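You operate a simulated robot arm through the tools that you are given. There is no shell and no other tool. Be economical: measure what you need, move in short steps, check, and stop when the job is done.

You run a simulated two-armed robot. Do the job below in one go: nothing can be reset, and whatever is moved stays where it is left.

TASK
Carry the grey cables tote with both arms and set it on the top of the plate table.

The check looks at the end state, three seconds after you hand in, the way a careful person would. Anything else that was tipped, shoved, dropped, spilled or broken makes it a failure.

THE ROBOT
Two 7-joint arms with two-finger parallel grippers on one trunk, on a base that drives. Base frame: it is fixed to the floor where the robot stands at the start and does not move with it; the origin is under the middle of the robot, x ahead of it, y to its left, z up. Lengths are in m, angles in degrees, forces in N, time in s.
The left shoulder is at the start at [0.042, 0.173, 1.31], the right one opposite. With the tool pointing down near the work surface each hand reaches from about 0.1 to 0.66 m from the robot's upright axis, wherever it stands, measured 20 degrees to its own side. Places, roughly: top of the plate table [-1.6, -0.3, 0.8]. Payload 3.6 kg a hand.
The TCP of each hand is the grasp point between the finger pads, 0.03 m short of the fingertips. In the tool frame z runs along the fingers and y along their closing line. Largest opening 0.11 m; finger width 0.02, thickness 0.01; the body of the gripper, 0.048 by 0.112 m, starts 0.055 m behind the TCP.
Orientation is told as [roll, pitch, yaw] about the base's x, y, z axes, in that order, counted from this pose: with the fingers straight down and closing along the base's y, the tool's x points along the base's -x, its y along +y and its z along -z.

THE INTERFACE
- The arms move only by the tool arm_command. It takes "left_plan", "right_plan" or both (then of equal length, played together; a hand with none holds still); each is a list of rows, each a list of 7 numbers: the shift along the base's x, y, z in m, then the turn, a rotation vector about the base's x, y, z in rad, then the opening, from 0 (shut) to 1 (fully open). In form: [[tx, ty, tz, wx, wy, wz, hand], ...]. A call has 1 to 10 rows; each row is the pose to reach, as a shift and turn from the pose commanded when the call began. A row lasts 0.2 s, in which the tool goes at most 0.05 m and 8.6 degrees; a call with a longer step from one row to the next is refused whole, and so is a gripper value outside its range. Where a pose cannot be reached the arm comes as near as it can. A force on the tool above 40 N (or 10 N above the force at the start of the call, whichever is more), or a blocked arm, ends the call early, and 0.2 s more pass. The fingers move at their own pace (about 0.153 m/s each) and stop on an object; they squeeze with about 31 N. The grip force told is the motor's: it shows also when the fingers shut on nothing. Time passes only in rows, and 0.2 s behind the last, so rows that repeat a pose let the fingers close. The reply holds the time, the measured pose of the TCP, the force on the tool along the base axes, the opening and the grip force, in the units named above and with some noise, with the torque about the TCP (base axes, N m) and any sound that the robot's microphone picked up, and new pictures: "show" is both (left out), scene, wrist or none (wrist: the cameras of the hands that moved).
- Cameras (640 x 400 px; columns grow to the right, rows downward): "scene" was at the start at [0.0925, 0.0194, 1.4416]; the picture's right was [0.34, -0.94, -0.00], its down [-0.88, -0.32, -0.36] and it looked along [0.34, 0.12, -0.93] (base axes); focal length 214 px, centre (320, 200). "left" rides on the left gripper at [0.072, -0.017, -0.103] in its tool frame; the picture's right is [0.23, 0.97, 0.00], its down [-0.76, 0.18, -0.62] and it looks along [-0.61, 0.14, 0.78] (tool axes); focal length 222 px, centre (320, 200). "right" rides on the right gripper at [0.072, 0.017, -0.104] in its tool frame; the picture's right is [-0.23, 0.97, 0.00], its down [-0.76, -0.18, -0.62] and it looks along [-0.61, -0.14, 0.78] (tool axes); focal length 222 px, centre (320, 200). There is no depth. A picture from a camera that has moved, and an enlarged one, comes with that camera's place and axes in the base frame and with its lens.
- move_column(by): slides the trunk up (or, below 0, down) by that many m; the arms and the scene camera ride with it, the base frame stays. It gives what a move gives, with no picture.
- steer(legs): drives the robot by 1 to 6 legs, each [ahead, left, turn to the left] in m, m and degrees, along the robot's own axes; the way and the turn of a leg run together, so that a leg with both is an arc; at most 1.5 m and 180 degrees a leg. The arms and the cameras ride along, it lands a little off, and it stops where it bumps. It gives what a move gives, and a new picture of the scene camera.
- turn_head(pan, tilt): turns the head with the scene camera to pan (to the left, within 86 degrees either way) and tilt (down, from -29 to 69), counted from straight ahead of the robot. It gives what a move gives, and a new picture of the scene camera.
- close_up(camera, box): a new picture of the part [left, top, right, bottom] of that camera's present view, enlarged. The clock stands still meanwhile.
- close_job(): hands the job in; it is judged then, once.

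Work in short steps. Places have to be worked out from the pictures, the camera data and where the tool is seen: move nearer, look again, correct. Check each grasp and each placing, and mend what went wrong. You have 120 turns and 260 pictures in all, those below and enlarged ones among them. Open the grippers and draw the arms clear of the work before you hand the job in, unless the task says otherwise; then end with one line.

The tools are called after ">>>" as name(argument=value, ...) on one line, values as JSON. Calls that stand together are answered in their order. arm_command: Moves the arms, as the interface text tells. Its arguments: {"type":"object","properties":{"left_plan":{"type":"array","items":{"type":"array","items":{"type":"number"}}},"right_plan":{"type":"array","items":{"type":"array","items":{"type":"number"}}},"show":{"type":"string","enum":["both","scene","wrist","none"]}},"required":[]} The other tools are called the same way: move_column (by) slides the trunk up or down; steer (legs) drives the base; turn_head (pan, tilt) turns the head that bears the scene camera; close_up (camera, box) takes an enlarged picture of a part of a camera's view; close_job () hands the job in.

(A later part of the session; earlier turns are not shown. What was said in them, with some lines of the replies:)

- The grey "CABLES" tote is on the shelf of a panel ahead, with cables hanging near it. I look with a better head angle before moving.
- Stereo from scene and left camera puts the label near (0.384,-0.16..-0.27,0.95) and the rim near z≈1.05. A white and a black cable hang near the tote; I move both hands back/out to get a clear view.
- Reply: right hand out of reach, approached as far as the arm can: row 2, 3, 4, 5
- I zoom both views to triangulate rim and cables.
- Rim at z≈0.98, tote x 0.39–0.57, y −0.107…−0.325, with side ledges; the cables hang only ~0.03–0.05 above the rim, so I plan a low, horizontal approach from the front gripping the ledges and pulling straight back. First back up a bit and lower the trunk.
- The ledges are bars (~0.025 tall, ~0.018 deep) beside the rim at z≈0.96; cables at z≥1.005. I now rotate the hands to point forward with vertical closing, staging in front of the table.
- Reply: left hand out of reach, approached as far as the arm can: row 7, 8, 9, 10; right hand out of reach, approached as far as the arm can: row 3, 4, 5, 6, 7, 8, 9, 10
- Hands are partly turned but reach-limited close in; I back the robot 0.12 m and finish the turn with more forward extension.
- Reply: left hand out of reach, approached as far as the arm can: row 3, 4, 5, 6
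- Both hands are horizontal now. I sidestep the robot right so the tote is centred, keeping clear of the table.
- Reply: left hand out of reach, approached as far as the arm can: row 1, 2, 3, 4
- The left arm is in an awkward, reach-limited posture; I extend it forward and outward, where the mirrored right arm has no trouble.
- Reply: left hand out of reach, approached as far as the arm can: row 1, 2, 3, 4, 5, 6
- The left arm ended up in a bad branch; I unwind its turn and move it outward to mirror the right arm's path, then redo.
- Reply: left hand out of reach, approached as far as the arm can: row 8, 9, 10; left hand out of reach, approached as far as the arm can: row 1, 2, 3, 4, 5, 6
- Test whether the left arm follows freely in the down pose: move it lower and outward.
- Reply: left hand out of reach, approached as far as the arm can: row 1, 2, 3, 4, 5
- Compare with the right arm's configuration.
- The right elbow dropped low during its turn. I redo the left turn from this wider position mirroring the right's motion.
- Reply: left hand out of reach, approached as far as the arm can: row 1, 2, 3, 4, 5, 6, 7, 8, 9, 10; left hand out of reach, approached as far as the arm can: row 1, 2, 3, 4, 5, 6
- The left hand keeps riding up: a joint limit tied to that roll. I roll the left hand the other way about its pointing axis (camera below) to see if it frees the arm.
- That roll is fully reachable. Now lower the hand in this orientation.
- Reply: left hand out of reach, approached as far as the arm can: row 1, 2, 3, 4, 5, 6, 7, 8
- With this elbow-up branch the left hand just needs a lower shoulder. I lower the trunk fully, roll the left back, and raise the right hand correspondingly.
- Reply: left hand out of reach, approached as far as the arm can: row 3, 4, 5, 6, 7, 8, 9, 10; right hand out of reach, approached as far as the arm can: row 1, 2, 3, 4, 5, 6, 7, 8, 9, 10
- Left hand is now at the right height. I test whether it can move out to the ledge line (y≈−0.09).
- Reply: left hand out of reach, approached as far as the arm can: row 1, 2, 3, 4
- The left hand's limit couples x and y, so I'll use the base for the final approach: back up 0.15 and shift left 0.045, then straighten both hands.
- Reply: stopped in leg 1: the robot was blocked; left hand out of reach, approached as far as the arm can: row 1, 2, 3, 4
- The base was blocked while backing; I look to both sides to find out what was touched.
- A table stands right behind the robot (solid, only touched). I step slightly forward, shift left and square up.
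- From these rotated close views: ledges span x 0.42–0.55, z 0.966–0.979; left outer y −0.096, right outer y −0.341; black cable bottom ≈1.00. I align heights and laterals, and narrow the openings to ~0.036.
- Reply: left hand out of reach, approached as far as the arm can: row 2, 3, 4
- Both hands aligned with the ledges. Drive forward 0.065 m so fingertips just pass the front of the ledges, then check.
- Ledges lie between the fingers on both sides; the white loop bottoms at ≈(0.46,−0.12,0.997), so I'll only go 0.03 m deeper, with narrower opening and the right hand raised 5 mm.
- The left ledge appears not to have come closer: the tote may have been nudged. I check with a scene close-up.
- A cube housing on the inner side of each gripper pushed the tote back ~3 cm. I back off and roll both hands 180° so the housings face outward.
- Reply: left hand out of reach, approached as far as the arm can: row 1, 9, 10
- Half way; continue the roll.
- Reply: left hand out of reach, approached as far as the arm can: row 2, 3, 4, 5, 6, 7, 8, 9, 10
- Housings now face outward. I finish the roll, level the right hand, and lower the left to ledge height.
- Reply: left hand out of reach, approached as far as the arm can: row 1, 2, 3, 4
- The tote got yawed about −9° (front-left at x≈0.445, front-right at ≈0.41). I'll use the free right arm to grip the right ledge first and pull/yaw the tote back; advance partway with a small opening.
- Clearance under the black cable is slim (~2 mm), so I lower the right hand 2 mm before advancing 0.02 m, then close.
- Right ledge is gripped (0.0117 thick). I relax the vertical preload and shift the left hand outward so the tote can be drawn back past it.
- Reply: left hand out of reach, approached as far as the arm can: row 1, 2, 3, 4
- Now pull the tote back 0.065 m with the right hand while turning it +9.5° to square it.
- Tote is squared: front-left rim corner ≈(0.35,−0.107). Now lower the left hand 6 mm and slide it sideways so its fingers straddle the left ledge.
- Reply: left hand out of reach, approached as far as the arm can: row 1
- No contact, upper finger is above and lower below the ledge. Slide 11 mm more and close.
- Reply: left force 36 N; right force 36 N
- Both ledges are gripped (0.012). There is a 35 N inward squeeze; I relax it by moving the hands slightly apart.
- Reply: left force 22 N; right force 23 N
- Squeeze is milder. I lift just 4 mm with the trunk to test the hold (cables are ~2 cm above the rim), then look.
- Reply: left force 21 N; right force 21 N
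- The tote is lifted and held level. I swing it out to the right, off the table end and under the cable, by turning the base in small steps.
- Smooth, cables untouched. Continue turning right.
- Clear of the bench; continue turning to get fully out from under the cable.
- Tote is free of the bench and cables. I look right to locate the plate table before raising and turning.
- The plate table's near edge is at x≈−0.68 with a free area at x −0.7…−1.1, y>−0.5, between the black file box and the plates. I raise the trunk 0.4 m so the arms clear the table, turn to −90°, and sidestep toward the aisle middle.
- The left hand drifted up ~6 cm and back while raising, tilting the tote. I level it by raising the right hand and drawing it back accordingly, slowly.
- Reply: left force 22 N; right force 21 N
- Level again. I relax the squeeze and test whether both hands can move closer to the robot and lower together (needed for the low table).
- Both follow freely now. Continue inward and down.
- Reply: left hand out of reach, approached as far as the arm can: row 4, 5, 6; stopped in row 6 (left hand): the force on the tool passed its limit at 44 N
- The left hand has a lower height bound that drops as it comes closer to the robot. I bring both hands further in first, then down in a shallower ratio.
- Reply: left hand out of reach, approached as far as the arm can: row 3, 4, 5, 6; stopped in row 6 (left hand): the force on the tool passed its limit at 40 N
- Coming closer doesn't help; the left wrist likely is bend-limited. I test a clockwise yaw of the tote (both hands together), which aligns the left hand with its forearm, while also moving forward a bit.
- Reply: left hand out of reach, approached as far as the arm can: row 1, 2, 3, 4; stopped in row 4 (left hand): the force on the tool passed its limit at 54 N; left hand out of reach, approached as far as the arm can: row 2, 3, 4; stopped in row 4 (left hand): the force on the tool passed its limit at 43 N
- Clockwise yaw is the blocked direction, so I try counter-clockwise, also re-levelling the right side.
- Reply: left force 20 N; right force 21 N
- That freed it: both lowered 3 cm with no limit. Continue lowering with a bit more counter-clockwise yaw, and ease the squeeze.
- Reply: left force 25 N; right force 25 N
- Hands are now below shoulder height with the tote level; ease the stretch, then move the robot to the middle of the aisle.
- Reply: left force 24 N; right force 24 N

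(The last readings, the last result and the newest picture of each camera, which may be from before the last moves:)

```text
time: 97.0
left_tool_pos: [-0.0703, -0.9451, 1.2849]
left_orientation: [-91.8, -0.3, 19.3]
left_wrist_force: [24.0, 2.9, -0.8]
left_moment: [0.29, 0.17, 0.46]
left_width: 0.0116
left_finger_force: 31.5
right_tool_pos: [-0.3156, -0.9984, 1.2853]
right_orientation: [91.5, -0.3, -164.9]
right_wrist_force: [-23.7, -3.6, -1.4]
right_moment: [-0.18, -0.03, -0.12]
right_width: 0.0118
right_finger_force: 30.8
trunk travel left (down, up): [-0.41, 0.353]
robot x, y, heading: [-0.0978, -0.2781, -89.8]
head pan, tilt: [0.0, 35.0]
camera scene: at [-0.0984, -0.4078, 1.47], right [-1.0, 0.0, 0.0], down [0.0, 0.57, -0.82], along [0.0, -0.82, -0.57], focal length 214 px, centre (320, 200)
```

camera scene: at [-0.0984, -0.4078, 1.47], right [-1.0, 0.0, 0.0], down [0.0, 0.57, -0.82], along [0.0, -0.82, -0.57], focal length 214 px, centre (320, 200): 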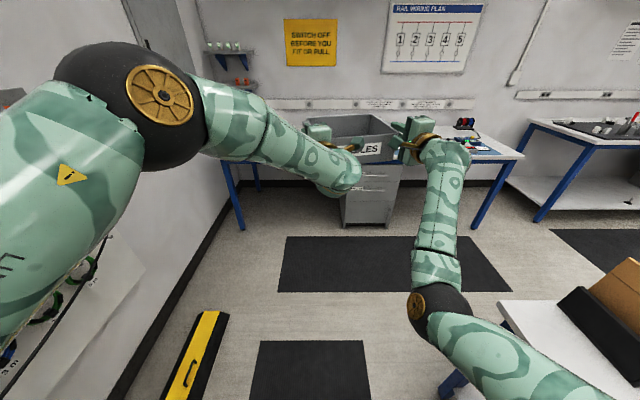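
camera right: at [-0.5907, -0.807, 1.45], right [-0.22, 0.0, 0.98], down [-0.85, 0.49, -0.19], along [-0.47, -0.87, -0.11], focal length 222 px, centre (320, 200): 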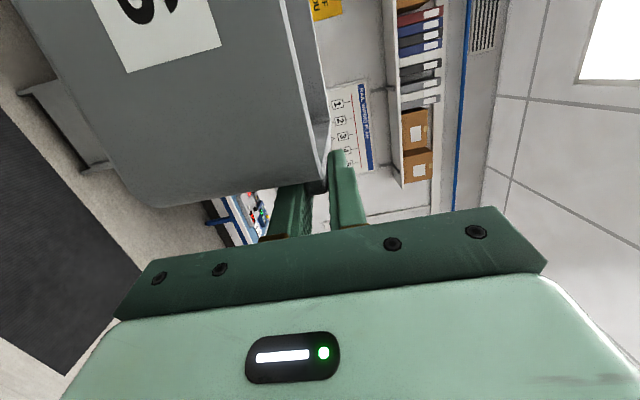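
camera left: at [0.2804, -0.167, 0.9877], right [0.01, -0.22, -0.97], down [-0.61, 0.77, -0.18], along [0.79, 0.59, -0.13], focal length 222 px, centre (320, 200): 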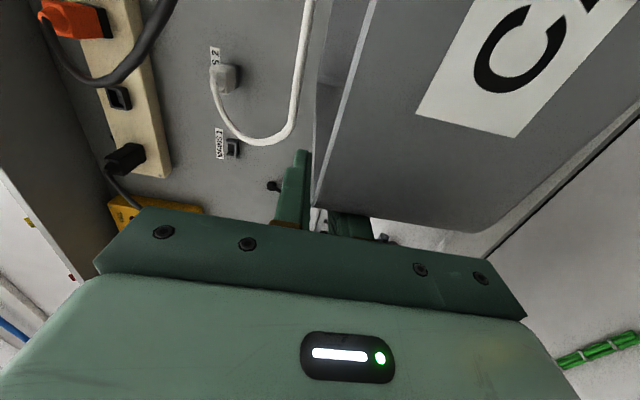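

Position is good. Turn right in two 45° steps to face the plate table.

>>> steer(legs=[[0, 0, -45]])

>>> steer(legs=[[0, 0, -45]])

```text
time: 99.4
left_tool_pos: [-0.5515, -0.7702, 1.2843]
left_orientation: [-91.9, -0.4, -25.6]
left_wrist_force: [0.0, 0.2, -1.0]
left_moment: [0.32, -0.12, -0.01]
left_width: 0.0115
left_finger_force: 31.2
right_tool_pos: [-0.7625, -0.6344, 1.2863]
right_orientation: [91.6, -0.4, 150.2]
right_wrist_force: [-0.2, -0.4, -1.2]
right_moment: [-0.14, 0.08, -0.02]
right_width: 0.0118
right_finger_force: 31.0
trunk travel left (down, up): [-0.41, 0.353]
robot x, y, heading: [-0.1, -0.2778, -135.1]
head pan, tilt: [0.0, 35.0]
camera scene: at [-0.1904, -0.3682, 1.4701], right [-0.71, 0.71, 0.0], down [0.41, 0.41, -0.82], along [-0.58, -0.58, -0.57], focal length 214 px, centre (320, 200)
```

scene: 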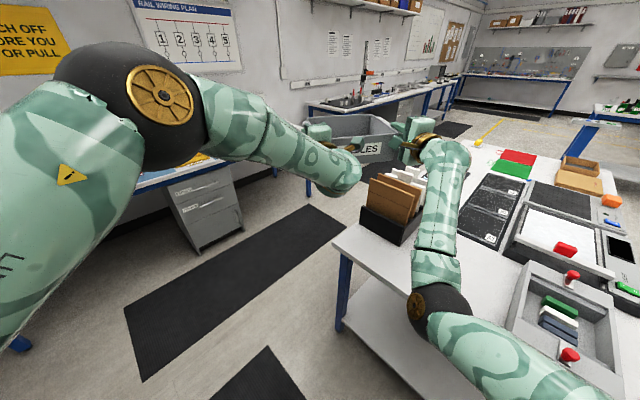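

```text
time: 101.9
left_tool_pos: [-0.7678, -0.3043, 1.2843]
left_orientation: [-91.8, -0.3, -70.9]
left_wrist_force: [-0.2, -0.4, -0.7]
left_moment: [0.11, -0.23, -0.04]
left_width: 0.012
left_finger_force: 30.8
right_tool_pos: [-0.8208, -0.0578, 1.286]
right_orientation: [91.4, -0.3, 104.9]
right_wrist_force: [-0.1, 0.4, -1.4]
right_moment: [-0.01, 0.14, 0.03]
right_width: 0.0118
right_finger_force: 31.5
trunk travel left (down, up): [-0.41, 0.353]
robot x, y, heading: [-0.0997, -0.2758, 179.8]
head pan, tilt: [0.0, 35.0]
camera scene: at [-0.2282, -0.2754, 1.4701], right [0.01, 1.0, 0.0], down [0.57, 0.0, -0.82], along [-0.82, 0.0, -0.57], focal length 214 px, centre (320, 200)
```

scene: 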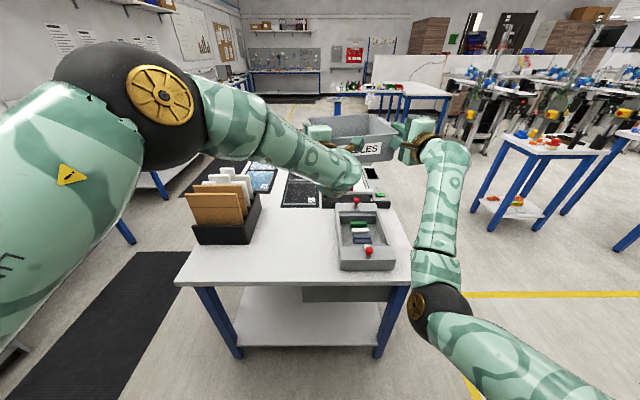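

Table front edge is x≈−0.68, y −0.79…+0.04; free area is between the file box (y<−0.57, x<−0.86) and the grey fixture (y>−0.22). Turn −15.5° to square the tote, then shift so it hovers over (−0.785,−0.40).

>>> steer(legs=[[0, 0, -15.5], [-0.122, 0.381, 0]])

>>> turn_head(pan=-5, tilt=50)

```text
time: 105.2
left_tool_pos: [-0.734, -0.5219, 1.2844]
left_orientation: [-91.8, -0.3, -86.3]
left_wrist_force: [1.1, -1.3, -0.6]
left_moment: [0.1, -0.32, -0.15]
left_width: 0.012
left_finger_force: 31.1
right_tool_pos: [-0.7209, -0.2692, 1.2859]
right_orientation: [91.5, -0.5, 89.5]
right_wrist_force: [-1.1, 0.2, -1.9]
right_moment: [-0.02, 0.13, -0.09]
right_width: 0.0117
right_finger_force: 30.6
trunk travel left (down, up): [-0.41, 0.353]
robot x, y, heading: [-0.0838, -0.672, 164.4]
head pan, tilt: [0.0, 35.0]
camera scene: at [-0.2067, -0.6363, 1.4701], right [0.27, 0.96, 0.0], down [0.55, -0.15, -0.82], along [-0.79, 0.22, -0.57], focal length 214 px, centre (320, 200)
```

scene: 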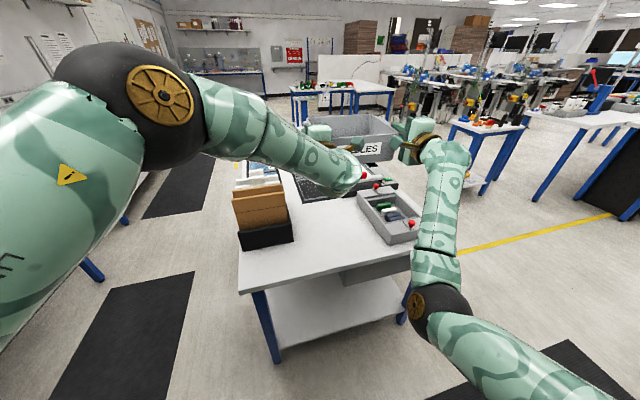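

```text
time: 106.0
left_tool_pos: [-0.7338, -0.5206, 1.2845]
left_orientation: [-91.8, -0.3, -86.2]
left_wrist_force: [-0.4, 0.7, -0.8]
left_moment: [0.07, -0.28, 0.07]
left_width: 0.0122
left_finger_force: 31.3
right_tool_pos: [-0.721, -0.2694, 1.2855]
right_orientation: [91.4, -0.3, 89.5]
right_wrist_force: [0.7, 0.4, -1.6]
right_moment: [0.04, 0.14, 0.1]
right_width: 0.0118
right_finger_force: 31.0
trunk travel left (down, up): [-0.41, 0.353]
robot x, y, heading: [-0.0803, -0.6697, 164.2]
head pan, tilt: [-5.0, 50.0]
camera scene: at [-0.194, -0.6319, 1.4484], right [0.35, 0.94, 0.0], down [0.72, -0.27, -0.64], along [-0.6, 0.23, -0.77], focal length 214 px, centre (320, 200)
```

scene: 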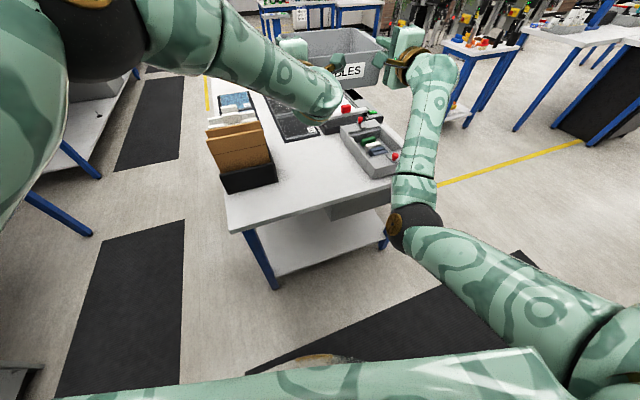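

Geometry confirmed; tote centre is over ≈(−0.785,−0.395). Lower with the arms 6 cm first.

>>> arm_command(left_plan=[[0, 0, -0.01, 0, 0, 0, 0], [0, 0, -0.02, 0, 0, 0, 0], [0, 0, -0.03, 0, 0, 0, 0], [0, 0, -0.04, 0, 0, 0, 0], [0, 0, -0.05, 0, 0, 0, 0], [0, 0, -0.06, 0, 0, 0, 0]], right_plan=[[0, 0, -0.01, 0, 0, 0, 0], [0, 0, -0.02, 0, 0, 0, 0], [0, 0, -0.03, 0, 0, 0, 0], [0, 0, -0.04, 0, 0, 0, 0], [0, 0, -0.05, 0, 0, 0, 0], [0, 0, -0.06, 0, 0, 0, 0]], show="none")

>>> move_column(by=-0.06)

```text
time: 107.4
left_tool_pos: [-0.7337, -0.5215, 1.225]
left_orientation: [-91.4, -0.3, -86.1]
left_wrist_force: [1.8, -1.5, -0.9]
left_moment: [0.01, 0.03, -0.98]
left_width: 0.0118
left_finger_force: 31.2
right_tool_pos: [-0.7198, -0.2694, 1.2254]
right_orientation: [91.6, -0.4, 89.6]
right_wrist_force: [-2.1, 2.4, -2.5]
right_moment: [0.02, -0.22, 0.58]
right_width: 0.0119
right_finger_force: 31.0
trunk travel left (down, up): [-0.41, 0.353]
robot x, y, heading: [-0.0844, -0.6774, 164.4]
head pan, tilt: [-5.0, 50.0]
```

```text
time: 108.4
left_tool_pos: [-0.7331, -0.5211, 1.1661]
left_orientation: [-91.4, -0.2, -86.0]
left_wrist_force: [0.5, -6.3, -2.0]
left_moment: [-0.04, 0.05, -0.34]
left_width: 0.0118
left_finger_force: 31.4
right_tool_pos: [-0.7191, -0.2691, 1.1664]
right_orientation: [91.6, -0.4, 89.4]
right_wrist_force: [-0.2, 5.9, -0.8]
right_moment: [-0.13, -0.19, 0.09]
right_width: 0.0118
right_finger_force: 30.9
trunk travel left (down, up): [-0.35, 0.413]
robot x, y, heading: [-0.0839, -0.67, 164.2]
head pan, tilt: [-5.0, 50.0]
```

Both moves tracked precisely. Continue down with the trunk and look.

>>> move_column(by=-0.1)

>>> move_column(by=-0.09)

>>> turn_head(pan=0, tilt=35)

```text
time: 109.8
left_tool_pos: [-0.7334, -0.5207, 1.0669]
left_orientation: [-91.5, -0.3, -86.0]
left_wrist_force: [-1.3, -10.2, -1.6]
left_moment: [0.02, 0.06, -0.15]
left_width: 0.0118
left_finger_force: 31.6
right_tool_pos: [-0.7197, -0.2691, 1.067]
right_orientation: [91.6, -0.4, 89.5]
right_wrist_force: [2.4, 10.2, -0.7]
right_moment: [-0.08, -0.21, 0.53]
right_width: 0.0118
right_finger_force: 30.9
trunk travel left (down, up): [-0.25, 0.513]
robot x, y, heading: [-0.0831, -0.6733, 164.3]
head pan, tilt: [-5.0, 50.0]
```

```text
time: 111.0
left_tool_pos: [-0.7331, -0.5203, 0.9768]
left_orientation: [-91.6, -0.3, -86.0]
left_wrist_force: [-2.3, -13.7, -1.6]
left_moment: [0.06, 0.05, -0.14]
left_width: 0.0118
left_finger_force: 31.0
right_tool_pos: [-0.7206, -0.2703, 0.9774]
right_orientation: [91.6, -0.4, 89.6]
right_wrist_force: [2.3, 13.1, -1.4]
right_moment: [-0.04, -0.26, 0.45]
right_width: 0.0118
right_finger_force: 31.1
trunk travel left (down, up): [-0.16, 0.603]
robot x, y, heading: [-0.0863, -0.6711, 164.4]
head pan, tilt: [-5.0, 50.0]
```

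```text
time: 111.8
left_tool_pos: [-0.7351, -0.5212, 0.9755]
left_orientation: [-91.4, -0.3, -86.1]
left_wrist_force: [-1.8, -14.2, -1.9]
left_moment: [0.02, 0.03, 0.41]
left_width: 0.0118
left_finger_force: 30.9
right_tool_pos: [-0.7208, -0.2693, 0.9755]
right_orientation: [91.5, -0.3, 89.6]
right_wrist_force: [2.4, 12.4, -0.9]
right_moment: [-0.08, -0.19, -0.09]
right_width: 0.0118
right_finger_force: 30.9
trunk travel left (down, up): [-0.16, 0.603]
robot x, y, heading: [-0.0824, -0.6713, 164.6]
head pan, tilt: [0.0, 35.0]
camera scene: at [-0.3104, -0.6064, 1.2131], right [0.27, 0.96, 0.0], down [0.55, -0.16, -0.82], along [-0.79, 0.22, -0.57], focal length 214 px, centre (320, 200)
```

scene: 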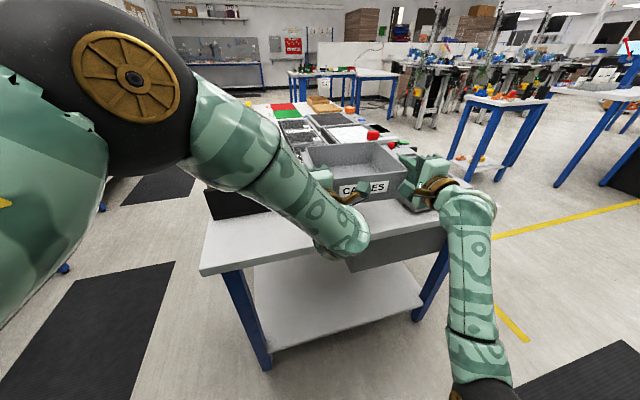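

Close look at tote clearances on both sides before the last descent.

>>> close_up(camera="scene", box=[200, 90, 520, 290])

>>> close_up(camera="right", box=[0, 0, 640, 400])

>>> close_up(camera="left", box=[0, 0, 640, 400])

```text
2.00 times, centred on (360, 190) of scene
camera zoom: at [-0.3104, -0.6064, 1.2131], right [0.27, 0.96, 0.0], down [0.55, -0.16, -0.82], along [-0.79, 0.22, -0.57], focal length 429 px, centre (240, 220)
```

zoom: 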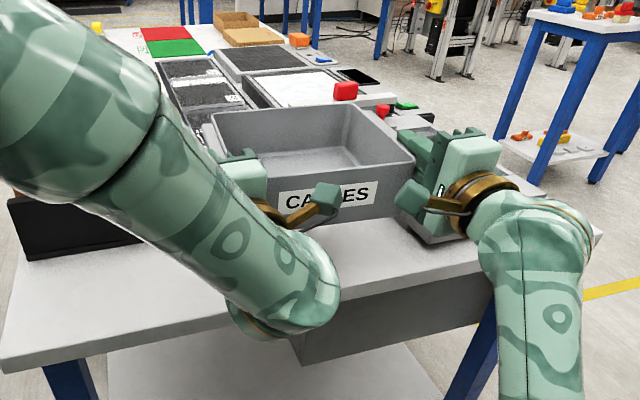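

```text
1.00 times, centred on (320, 200) of right (not enlarged: the box is as wide or as high as the picture)
camera zoom: at [-0.6165, -0.3423, 0.989], right [0.03, 0.22, 0.97], down [0.62, 0.76, -0.19], along [-0.78, 0.61, -0.12], focal length 222 px, centre (320, 200)
```

zoom: 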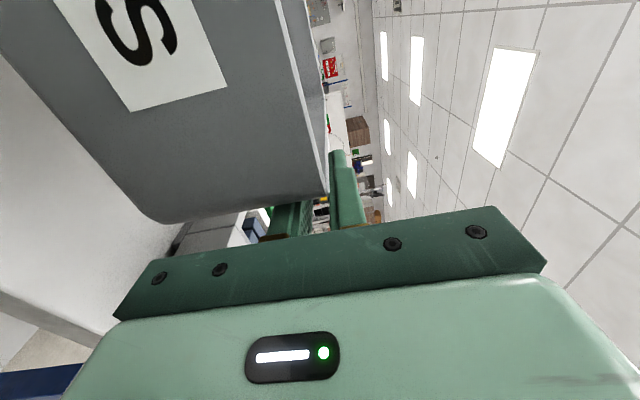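

```text
1.00 times, centred on (320, 200) of left (not enlarged: the box is as wide or as high as the picture)
camera zoom: at [-0.6358, -0.4407, 0.9886], right [-0.04, 0.22, -0.97], down [0.67, -0.72, -0.19], along [-0.74, -0.66, -0.12], focal length 222 px, centre (320, 200)
```

zoom: 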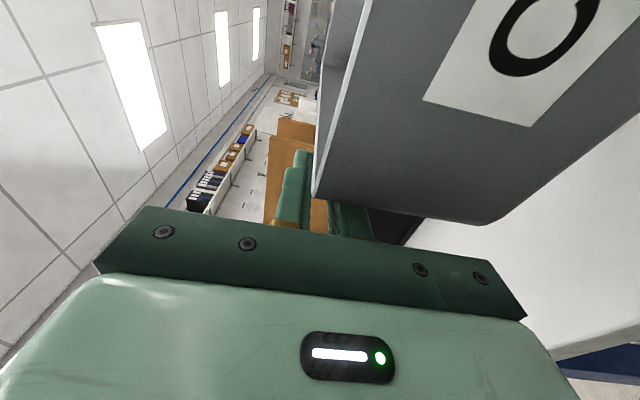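

Clearances are fine on both sides. I nudge forward 1.5 cm for edge margin, then lower further.

>>> steer(legs=[[0.0145, -0.004, 0]])

>>> move_column(by=-0.07)

>>> close_up(camera="scene", box=[240, 60, 480, 210])

>>> close_up(camera="left", box=[320, 100, 640, 300])

```text
time: 112.5
left_tool_pos: [-0.7471, -0.5129, 0.9732]
left_orientation: [-91.4, -0.4, -86.0]
left_wrist_force: [-1.3, -13.9, -1.0]
left_moment: [0.05, 0.03, 0.44]
left_width: 0.0119
left_finger_force: 31.2
right_tool_pos: [-0.734, -0.2612, 0.9743]
right_orientation: [91.5, -0.2, 89.5]
right_wrist_force: [1.5, 14.7, -1.5]
right_moment: [-0.08, -0.19, -0.17]
right_width: 0.0116
right_finger_force: 30.7
trunk travel left (down, up): [-0.16, 0.603]
robot x, y, heading: [-0.094, -0.665, 164.3]
head pan, tilt: [0.0, 35.0]
camera scene: at [-0.3245, -0.5979, 1.2129], right [0.27, 0.96, 0.0], down [0.55, -0.16, -0.82], along [-0.79, 0.22, -0.58], focal length 214 px, centre (320, 200)
```

scene: 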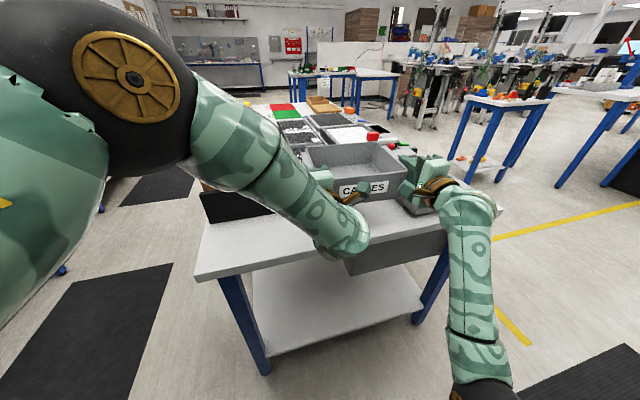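

```text
time: 113.6
left_tool_pos: [-0.7461, -0.5138, 0.9061]
left_orientation: [-91.5, -0.3, -86.0]
left_wrist_force: [-1.0, -0.8, -0.8]
left_moment: [0.04, 0.05, -0.2]
left_width: 0.0119
left_finger_force: 30.5
right_tool_pos: [-0.7323, -0.261, 0.9066]
right_orientation: [91.6, -0.3, 89.4]
right_wrist_force: [1.3, 1.0, -0.8]
right_moment: [-0.08, -0.24, 0.29]
right_width: 0.0117
right_finger_force: 30.7
trunk travel left (down, up): [-0.09, 0.673]
robot x, y, heading: [-0.0957, -0.6652, 164.4]
head pan, tilt: [0.0, 35.0]
```

```text
2.67 times, centred on (360, 135) of scene
camera zoom: at [-0.3636, -0.5874, 1.1388], right [0.27, 0.96, 0.0], down [0.55, -0.16, -0.82], along [-0.79, 0.22, -0.57], focal length 572 px, centre (213, 373)
```

zoom: 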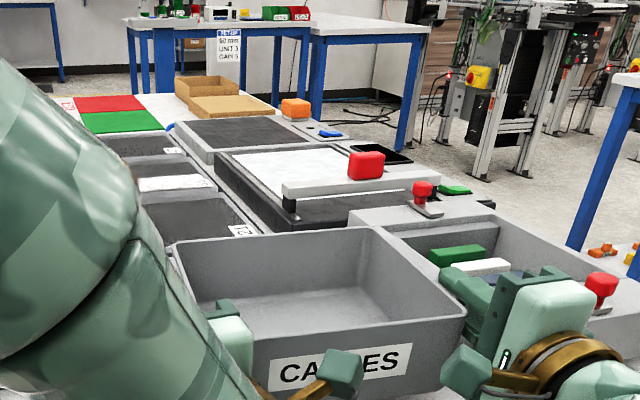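

```text
2.00 times, centred on (480, 200) of left
camera zoom: at [-0.6482, -0.4332, 0.9196], right [-0.04, 0.22, -0.97], down [0.67, -0.72, -0.19], along [-0.74, -0.66, -0.12], focal length 444 px, centre (0, 200)
```

zoom: 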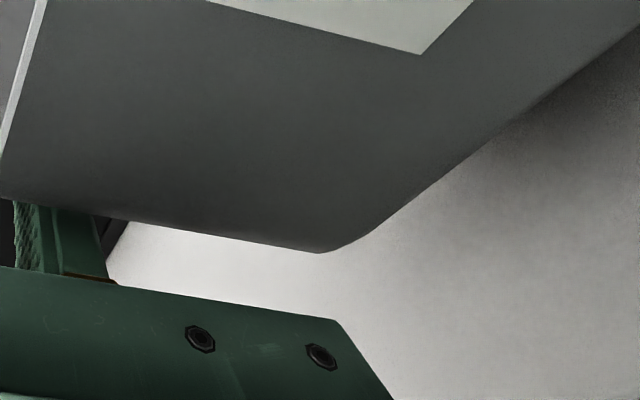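

Everything clears; I shift 1.2 cm left for extra margin from the fixture, then lower in small steps until contact.

>>> steer(legs=[[-0.003, 0.0116, 0]])

>>> move_column(by=-0.015)

>>> close_up(camera="left", box=[320, 100, 640, 300])

>>> close_up(camera="right", box=[0, 100, 320, 300])

```text
time: 114.4
left_tool_pos: [-0.7481, -0.5254, 0.9046]
left_orientation: [-91.4, -0.3, -86.1]
left_wrist_force: [-0.5, -1.4, -0.5]
left_moment: [0.02, 0.05, -0.06]
left_width: 0.0119
left_finger_force: 31.4
right_tool_pos: [-0.7339, -0.2738, 0.9063]
right_orientation: [91.5, -0.4, 89.6]
right_wrist_force: [1.0, 0.5, -2.4]
right_moment: [-0.06, -0.19, 0.19]
right_width: 0.0116
right_finger_force: 30.5
trunk travel left (down, up): [-0.09, 0.673]
robot x, y, heading: [-0.0978, -0.6777, 163.9]
head pan, tilt: [0.0, 35.0]
camera scene: at [-0.3645, -0.5998, 1.1385], right [0.27, 0.96, 0.0], down [0.55, -0.15, -0.82], along [-0.79, 0.22, -0.57], focal length 214 px, centre (320, 200)
```

scene: 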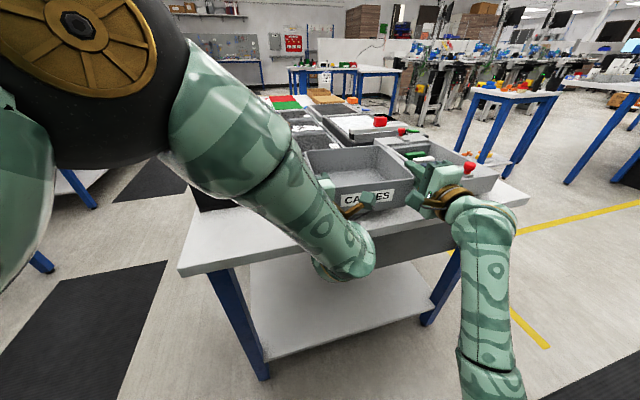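

```text
time: 115.0
left_tool_pos: [-0.7457, -0.5239, 0.8907]
left_orientation: [-91.5, -0.3, -86.1]
left_wrist_force: [0.0, -0.9, -1.2]
left_moment: [0.04, 0.07, -0.3]
left_width: 0.0119
left_finger_force: 30.9
right_tool_pos: [-0.7339, -0.2753, 0.8916]
right_orientation: [91.6, -0.4, 89.5]
right_wrist_force: [1.1, 1.0, -1.6]
right_moment: [-0.07, -0.2, 0.36]
right_width: 0.012
right_finger_force: 31.2
trunk travel left (down, up): [-0.075, 0.688]
robot x, y, heading: [-0.0946, -0.6787, 164.4]
head pan, tilt: [0.0, 35.0]
```

```text
2.00 times, centred on (480, 200) of left
camera zoom: at [-0.6485, -0.4453, 0.9042], right [-0.04, 0.22, -0.97], down [0.67, -0.72, -0.19], along [-0.74, -0.66, -0.12], focal length 444 px, centre (0, 200)
```

zoom: 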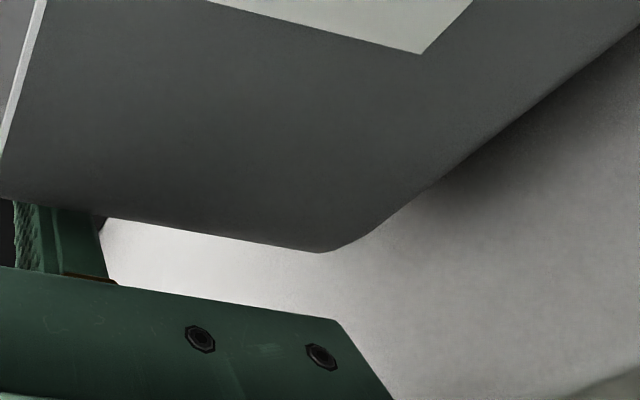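

```text
2.00 times, centred on (160, 200) of right
camera zoom: at [-0.6292, -0.3469, 0.9045], right [0.03, 0.22, 0.97], down [0.62, 0.76, -0.19], along [-0.78, 0.61, -0.12], focal length 444 px, centre (640, 200)
```

zoom: 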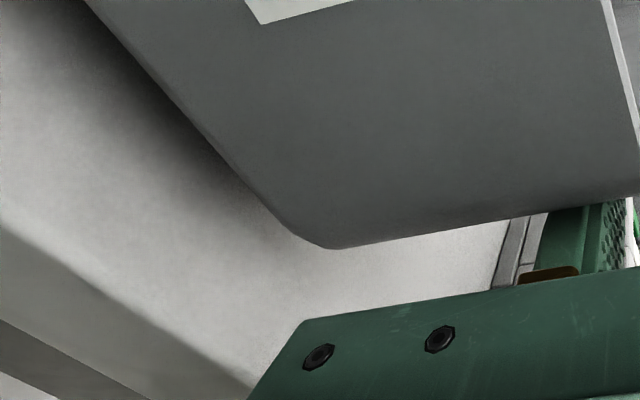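

Contact shadow is tightening; the table is about 1 cm below. Continue with 4–5 mm steps.

>>> move_column(by=-0.006)

>>> move_column(by=-0.004)

>>> close_up(camera="right", box=[0, 100, 320, 300])

```text
time: 115.5
left_tool_pos: [-0.7465, -0.5243, 0.8851]
left_orientation: [-91.4, -0.3, -85.9]
left_wrist_force: [-0.5, -1.3, -1.0]
left_moment: [0.0, 0.01, -0.41]
left_width: 0.0117
left_finger_force: 31.0
right_tool_pos: [-0.7331, -0.2732, 0.8852]
right_orientation: [91.6, -0.4, 89.5]
right_wrist_force: [0.2, 1.6, 0.3]
right_moment: [-0.07, -0.23, 0.42]
right_width: 0.0117
right_finger_force: 31.1
trunk travel left (down, up): [-0.069, 0.694]
robot x, y, heading: [-0.0959, -0.6752, 164.2]
head pan, tilt: [0.0, 35.0]
```

```text
time: 116.1
left_tool_pos: [-0.7474, -0.5244, 0.8802]
left_orientation: [-91.4, -0.3, -86.0]
left_wrist_force: [-0.8, 0.3, -1.5]
left_moment: [0.05, 0.07, 0.18]
left_width: 0.0119
left_finger_force: 30.5
right_tool_pos: [-0.7328, -0.274, 0.88]
right_orientation: [91.5, -0.4, 89.4]
right_wrist_force: [1.0, -1.0, -1.9]
right_moment: [-0.06, -0.26, -0.02]
right_width: 0.0117
right_finger_force: 31.2
trunk travel left (down, up): [-0.065, 0.698]
robot x, y, heading: [-0.0941, -0.6767, 164.3]
head pan, tilt: [0.0, 35.0]
```

```text
2.00 times, centred on (160, 200) of right
camera zoom: at [-0.6296, -0.3467, 0.8941], right [0.03, 0.22, 0.97], down [0.62, 0.76, -0.19], along [-0.78, 0.61, -0.12], focal length 444 px, centre (640, 200)
```

zoom: 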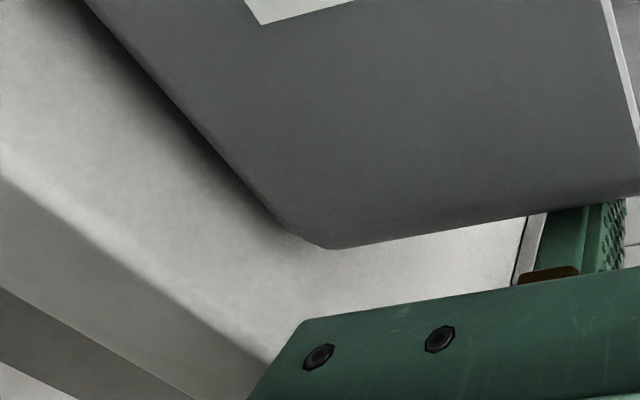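

Nearly down, no contact force yet. A few more 3 mm steps.

>>> move_column(by=-0.003)

>>> move_column(by=-0.003)

>>> close_up(camera="right", box=[0, 100, 320, 300])

```text
time: 116.6
left_tool_pos: [-0.7473, -0.5246, 0.8779]
left_orientation: [-91.4, -0.2, -86.0]
left_wrist_force: [-1.1, 1.3, -0.8]
left_moment: [0.07, 0.03, 0.41]
left_width: 0.0117
left_finger_force: 30.6
right_tool_pos: [-0.7335, -0.2736, 0.878]
right_orientation: [91.5, -0.3, 89.5]
right_wrist_force: [1.3, -1.4, -1.0]
right_moment: [-0.12, -0.23, -0.16]
right_width: 0.0117
right_finger_force: 30.8
trunk travel left (down, up): [-0.062, 0.701]
robot x, y, heading: [-0.0953, -0.6758, 164.4]
head pan, tilt: [0.0, 35.0]
```

```text
time: 117.1
left_tool_pos: [-0.7463, -0.5259, 0.8739]
left_orientation: [-91.5, -0.3, -85.9]
left_wrist_force: [-0.3, -0.1, -1.9]
left_moment: [0.07, 0.03, 0.2]
left_width: 0.0117
left_finger_force: 31.3
right_tool_pos: [-0.7337, -0.2735, 0.8748]
right_orientation: [91.5, -0.3, 89.5]
right_wrist_force: [1.5, 0.5, -0.6]
right_moment: [-0.09, -0.19, 0.07]
right_width: 0.0119
right_finger_force: 31.0
trunk travel left (down, up): [-0.059, 0.704]
robot x, y, heading: [-0.0963, -0.675, 164.4]
head pan, tilt: [0.0, 35.0]
```

```text
2.00 times, centred on (160, 200) of right
camera zoom: at [-0.6297, -0.3466, 0.888], right [0.03, 0.22, 0.97], down [0.62, 0.76, -0.19], along [-0.78, 0.61, -0.12], focal length 444 px, centre (640, 200)
```

zoom: 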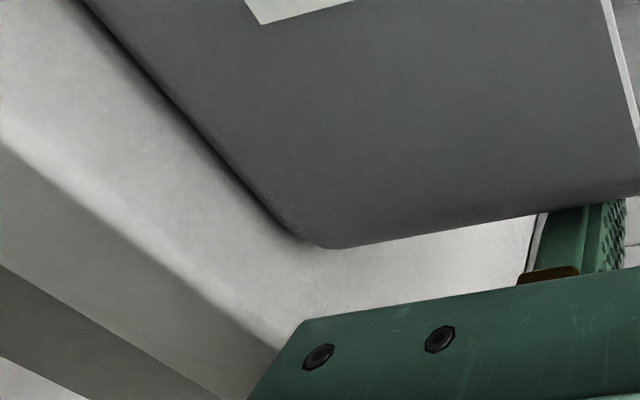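

Still a hair of shadow gap; continue.

>>> move_column(by=-0.003)

>>> move_column(by=-0.003)

>>> close_up(camera="right", box=[0, 100, 320, 300])

```text
time: 117.6
left_tool_pos: [-0.7469, -0.524, 0.8726]
left_orientation: [-91.5, -0.2, -86.0]
left_wrist_force: [0.8, -1.3, 7.0]
left_moment: [0.07, 0.0, -0.76]
left_width: 0.0118
left_finger_force: 30.9
right_tool_pos: [-0.7338, -0.2736, 0.8726]
right_orientation: [91.6, -0.4, 89.4]
right_wrist_force: [-5.5, 2.1, 4.4]
right_moment: [-0.14, -0.28, -0.27]
right_width: 0.0118
right_finger_force: 30.7
trunk travel left (down, up): [-0.056, 0.707]
robot x, y, heading: [-0.0964, -0.6751, 164.3]
head pan, tilt: [0.0, 35.0]
```

```text
time: 118.2
left_tool_pos: [-0.7464, -0.5261, 0.873]
left_orientation: [-91.8, -0.1, -86.0]
left_wrist_force: [-1.8, 2.2, 25.3]
left_moment: [0.21, -0.22, -0.63]
left_width: 0.0117
left_finger_force: 30.8
right_tool_pos: [-0.7316, -0.2745, 0.8723]
right_orientation: [91.9, -0.4, 89.5]
right_wrist_force: [-10.0, 3.9, 16.8]
right_moment: [-0.19, -0.53, -0.64]
right_width: 0.0116
right_finger_force: 30.7
trunk travel left (down, up): [-0.053, 0.71]
robot x, y, heading: [-0.0941, -0.6765, 164.3]
head pan, tilt: [0.0, 35.0]
```

```text
2.00 times, centred on (160, 200) of right
camera zoom: at [-0.6275, -0.347, 0.8855], right [0.03, 0.22, 0.97], down [0.62, 0.76, -0.19], along [-0.78, 0.61, -0.11], focal length 444 px, centre (640, 200)
```

zoom: 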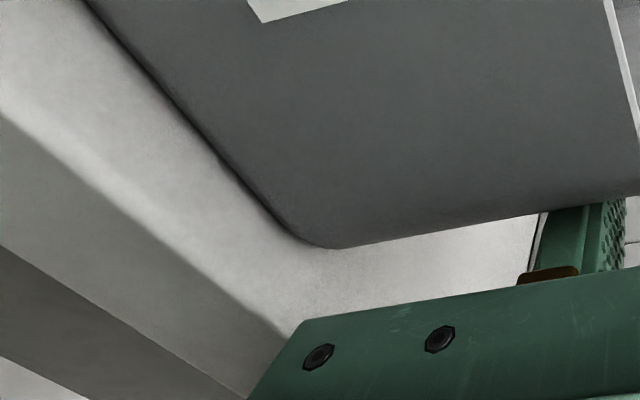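

Contact: both hands feel upward force at z≈0.872. Relieve 3 mm, then open both hands slightly.

>>> move_column(by=0.004)

>>> arm_command(left_plan=[[0, 0, 0, 0, 0, 0, 0.15], [0, 0, 0, 0, 0, 0, 0.28], [0, 0, 0, 0, 0, 0, 0.28]], right_plan=[[0, 0, 0, 0, 0, 0, 0.15], [0, 0, 0, 0, 0, 0, 0.28], [0, 0, 0, 0, 0, 0, 0.28]], show="both")

```text
time: 118.7
left_tool_pos: [-0.7449, -0.526, 0.8725]
left_orientation: [-91.4, -0.4, -85.8]
left_wrist_force: [-6.3, 3.4, 9.9]
left_moment: [0.08, -0.37, 0.95]
left_width: 0.0117
left_finger_force: 31.1
right_tool_pos: [-0.7322, -0.2744, 0.873]
right_orientation: [91.5, -0.3, 89.6]
right_wrist_force: [9.2, -0.7, 5.7]
right_moment: [-0.11, -0.59, 0.95]
right_width: 0.0116
right_finger_force: 31.0
trunk travel left (down, up): [-0.057, 0.706]
robot x, y, heading: [-0.0951, -0.6762, 164.3]
head pan, tilt: [0.0, 35.0]
```

```text
time: 119.5
left_tool_pos: [-0.7474, -0.5247, 0.8716]
left_orientation: [-91.4, -0.3, -86.0]
left_wrist_force: [0.2, 0.9, 0.2]
left_moment: [-0.02, -0.01, 0.02]
left_width: 0.0305
left_finger_force: 0.0
right_tool_pos: [-0.7338, -0.2729, 0.8736]
right_orientation: [91.5, -0.4, 89.5]
right_wrist_force: [0.1, -0.1, 0.5]
right_moment: [0.02, 0.02, -0.01]
right_width: 0.0307
right_finger_force: 0.1
trunk travel left (down, up): [-0.057, 0.706]
robot x, y, heading: [-0.0984, -0.6807, 164.4]
head pan, tilt: [0.0, 35.0]
camera scene: at [-0.3845, -0.5936, 1.1027], right [0.27, 0.96, 0.0], down [0.55, -0.16, -0.82], along [-0.79, 0.22, -0.57], focal length 214 px, centre (320, 200)
camera right: at [-0.6298, -0.3467, 0.8857], right [0.03, 0.22, 0.97], down [0.62, 0.76, -0.19], along [-0.78, 0.61, -0.12], focal length 222 px, centre (320, 200)
camera left: at [-0.649, -0.4451, 0.8854], right [-0.04, 0.22, -0.97], down [0.67, -0.72, -0.19], along [-0.74, -0.66, -0.12], focal length 222 px, centre (320, 200)
```

scene: 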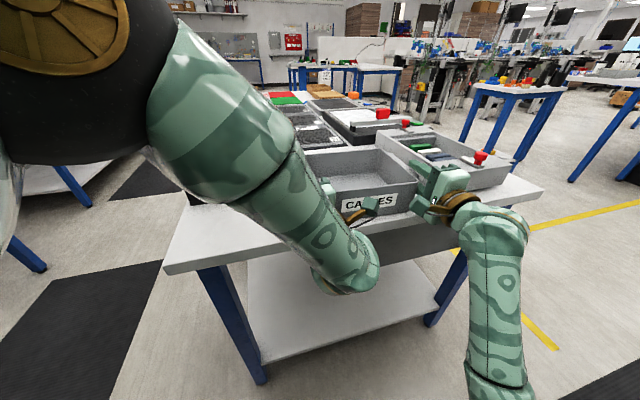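
right: 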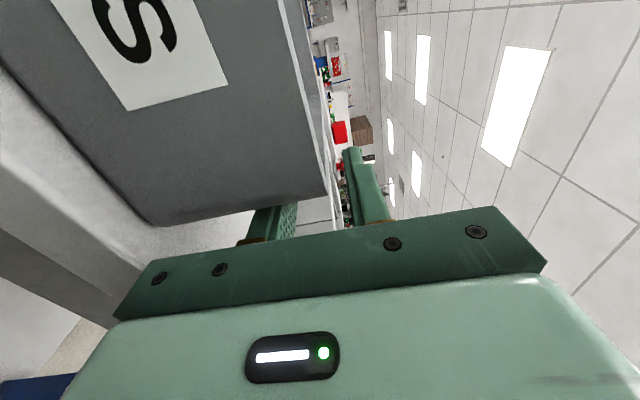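
left: 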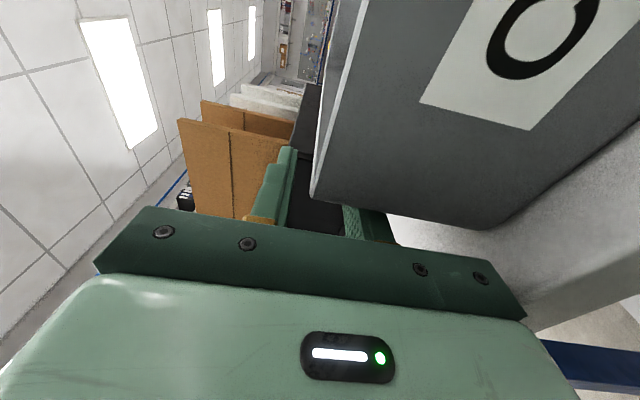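

Both hands are free with zero force and the tote sits flat. Withdraw straight back along the fingers in two legs.

>>> steer(legs=[[-0.077, -0.0215, 0]])

>>> steer(legs=[[-0.14, -0.04, 0]])

>>> close_up(camera="scene", box=[200, 80, 520, 280])

```text
time: 120.5
left_tool_pos: [-0.6651, -0.5254, 0.8721]
left_orientation: [-91.4, -0.3, -86.0]
left_wrist_force: [0.2, 0.5, 0.2]
left_moment: [0.03, 0.0, -0.01]
left_width: 0.0308
left_finger_force: 0.0
right_tool_pos: [-0.6526, -0.2737, 0.8724]
right_orientation: [91.6, -0.3, 89.6]
right_wrist_force: [0.2, 0.2, 0.6]
right_moment: [0.01, 0.01, 0.01]
right_width: 0.031
right_finger_force: 0.1
trunk travel left (down, up): [-0.057, 0.706]
robot x, y, heading: [-0.0163, -0.6754, 164.2]
head pan, tilt: [0.0, 35.0]
camera scene: at [-0.3036, -0.5928, 1.103], right [0.27, 0.96, 0.0], down [0.55, -0.16, -0.82], along [-0.79, 0.22, -0.57], focal length 214 px, centre (320, 200)
```

scene: 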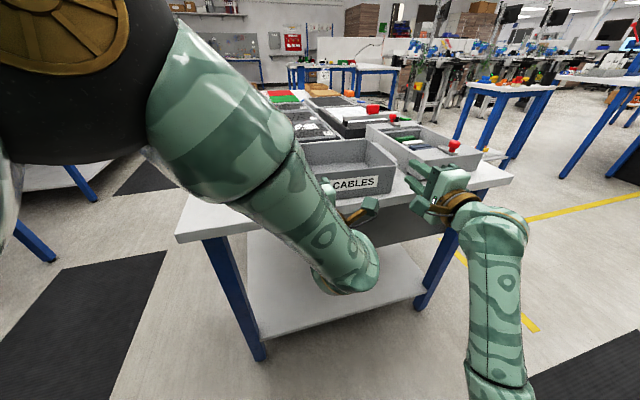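

```text
time: 121.9
left_tool_pos: [-0.5214, -0.5246, 0.8724]
left_orientation: [-91.5, -0.3, -85.9]
left_wrist_force: [0.3, -0.8, -0.2]
left_moment: [0.0, 0.02, 0.0]
left_width: 0.0311
left_finger_force: 0.0
right_tool_pos: [-0.5084, -0.2732, 0.8729]
right_orientation: [91.6, -0.4, 89.7]
right_wrist_force: [0.3, 0.2, -0.7]
right_moment: [-0.01, 0.0, -0.03]
right_width: 0.0307
right_finger_force: 0.1
trunk travel left (down, up): [-0.057, 0.706]
robot x, y, heading: [0.1301, -0.6693, 164.5]
head pan, tilt: [0.0, 35.0]
camera scene: at [-0.1583, -0.5921, 1.103], right [0.27, 0.96, 0.0], down [0.55, -0.15, -0.82], along [-0.79, 0.22, -0.57], focal length 214 px, centre (320, 200)
```

scene: 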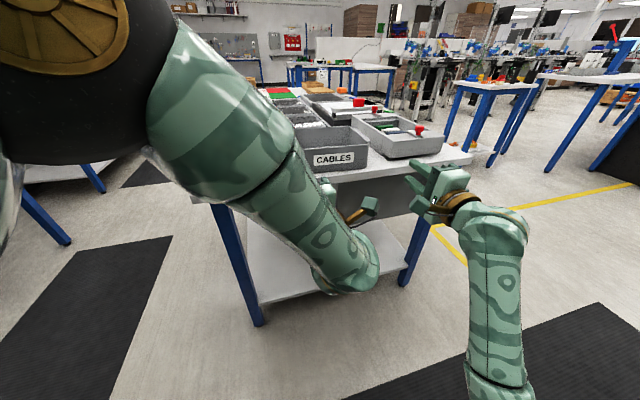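

```text
2.00 times, centred on (360, 180) of scene
camera zoom: at [-0.1583, -0.5921, 1.103], right [0.27, 0.96, 0.0], down [0.55, -0.15, -0.82], along [-0.79, 0.22, -0.57], focal length 429 px, centre (240, 240)
```

zoom: 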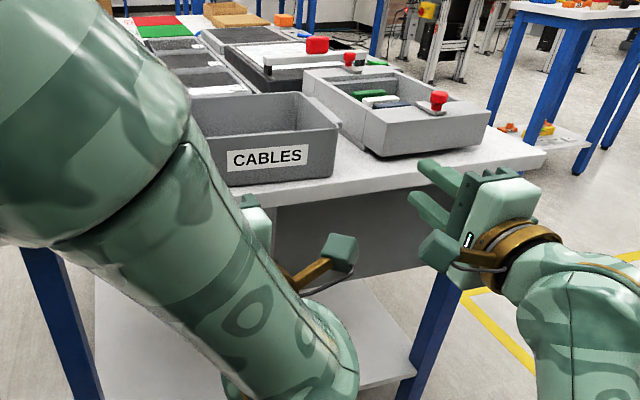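

The tote stands flat on the plate table, clear of other items. I open the grippers fully, raise a little for a last look.

>>> arm_command(left_plan=[[0, 0, 0, 0, 0, 0, 1], [0, 0, 0, 0, 0, 0, 1], [0, 0, 0, 0, 0, 0, 1]], right_plan=[[0, 0, 0, 0, 0, 0, 1], [0, 0, 0, 0, 0, 0, 1], [0, 0, 0, 0, 0, 0, 1]], show="none")

>>> move_column(by=0.35)

>>> turn_head(pan=0, tilt=45)

>>> turn_head(pan=-86, tilt=20)

```text
time: 122.7
left_tool_pos: [-0.5215, -0.5234, 0.8723]
left_orientation: [-91.4, -0.3, -86.0]
left_wrist_force: [-0.2, 0.0, 0.0]
left_moment: [-0.01, 0.02, -0.02]
left_width: 0.1099
left_finger_force: 0.0
right_tool_pos: [-0.5084, -0.2728, 0.8735]
right_orientation: [91.5, -0.2, 89.7]
right_wrist_force: [0.3, -0.5, 0.2]
right_moment: [0.02, 0.0, -0.02]
right_width: 0.1099
right_finger_force: 0.1
trunk travel left (down, up): [-0.057, 0.706]
robot x, y, heading: [0.1297, -0.6749, 164.6]
head pan, tilt: [0.0, 35.0]
```

```text
time: 126.1
left_tool_pos: [-0.5228, -0.5236, 1.2226]
left_orientation: [-91.4, -0.3, -85.9]
left_wrist_force: [0.9, 0.6, 0.3]
left_moment: [0.03, -0.03, 0.0]
left_width: 0.11
left_finger_force: 0.1
right_tool_pos: [-0.5095, -0.2732, 1.2222]
right_orientation: [91.6, -0.3, 89.6]
right_wrist_force: [0.7, 0.2, 0.1]
right_moment: [0.01, 0.01, 0.0]
right_width: 0.1098
right_finger_force: 0.0
trunk travel left (down, up): [-0.407, 0.356]
robot x, y, heading: [0.1295, -0.6758, 164.5]
head pan, tilt: [0.0, 35.0]
```

```text
time: 126.8
left_tool_pos: [-0.5224, -0.5238, 1.2223]
left_orientation: [-91.4, -0.3, -85.9]
left_wrist_force: [0.7, 0.1, 0.3]
left_moment: [-0.03, -0.01, 0.0]
left_width: 0.1099
left_finger_force: 0.1
right_tool_pos: [-0.5088, -0.272, 1.2233]
right_orientation: [91.6, -0.3, 89.6]
right_wrist_force: [-0.1, -0.5, -0.7]
right_moment: [-0.02, -0.05, 0.0]
right_width: 0.1096
right_finger_force: 0.1
trunk travel left (down, up): [-0.407, 0.356]
robot x, y, heading: [0.1349, -0.6729, 164.3]
head pan, tilt: [0.0, 45.0]
camera scene: at [0.0118, -0.6397, 1.4523], right [0.27, 0.96, 0.0], down [0.68, -0.19, -0.71], along [-0.68, 0.19, -0.71], focal length 214 px, centre (320, 200)
```

scene: 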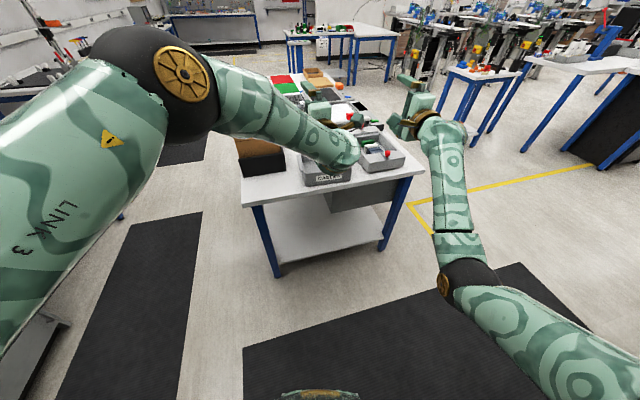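

```text
time: 128.4
left_tool_pos: [-0.5216, -0.5242, 1.2216]
left_orientation: [-91.4, -0.3, -85.9]
left_wrist_force: [0.4, 0.5, -0.1]
left_moment: [0.01, 0.04, 0.01]
left_width: 0.1102
left_finger_force: 0.0
right_tool_pos: [-0.5089, -0.2729, 1.2235]
right_orientation: [91.6, -0.3, 89.6]
right_wrist_force: [-0.1, 0.5, -0.6]
right_moment: [0.01, 0.01, 0.04]
right_width: 0.11
right_finger_force: 0.1
trunk travel left (down, up): [-0.407, 0.356]
robot x, y, heading: [0.1287, -0.6738, 164.2]
head pan, tilt: [-85.9, 20.0]
camera scene: at [0.1086, -0.5702, 1.4909], right [0.98, -0.2, 0.0], down [-0.07, -0.34, -0.94], along [0.19, 0.92, -0.34], focal length 214 px, centre (320, 200)
```

scene: 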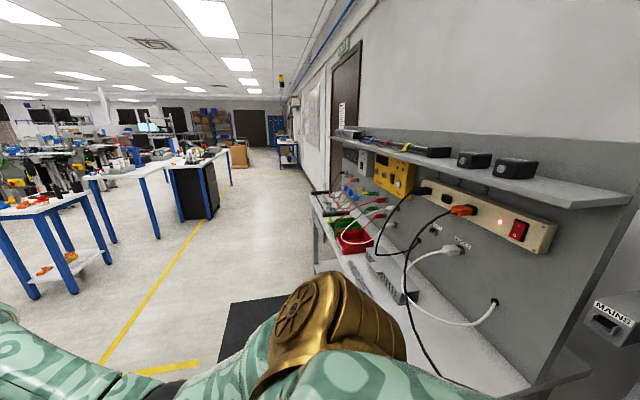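

The bench is undisturbed with its plugs and cables in place, the tote stands on the plate table, and the arms are clear. I hand in.

>>> close_job()

```text
The job is handed in.
```

The grey cables tote is standing flat on top of the plate table, in the gap between the file box and the grey fixture. The grippers are open and the arms are clear. On the way, my first approach shoved the tote back about 3 cm and turned it on the bench. While backing up, the robot also bumped the plate table once, and nothing looked moved. In the last pictures the bench cables and plugs were still in place.
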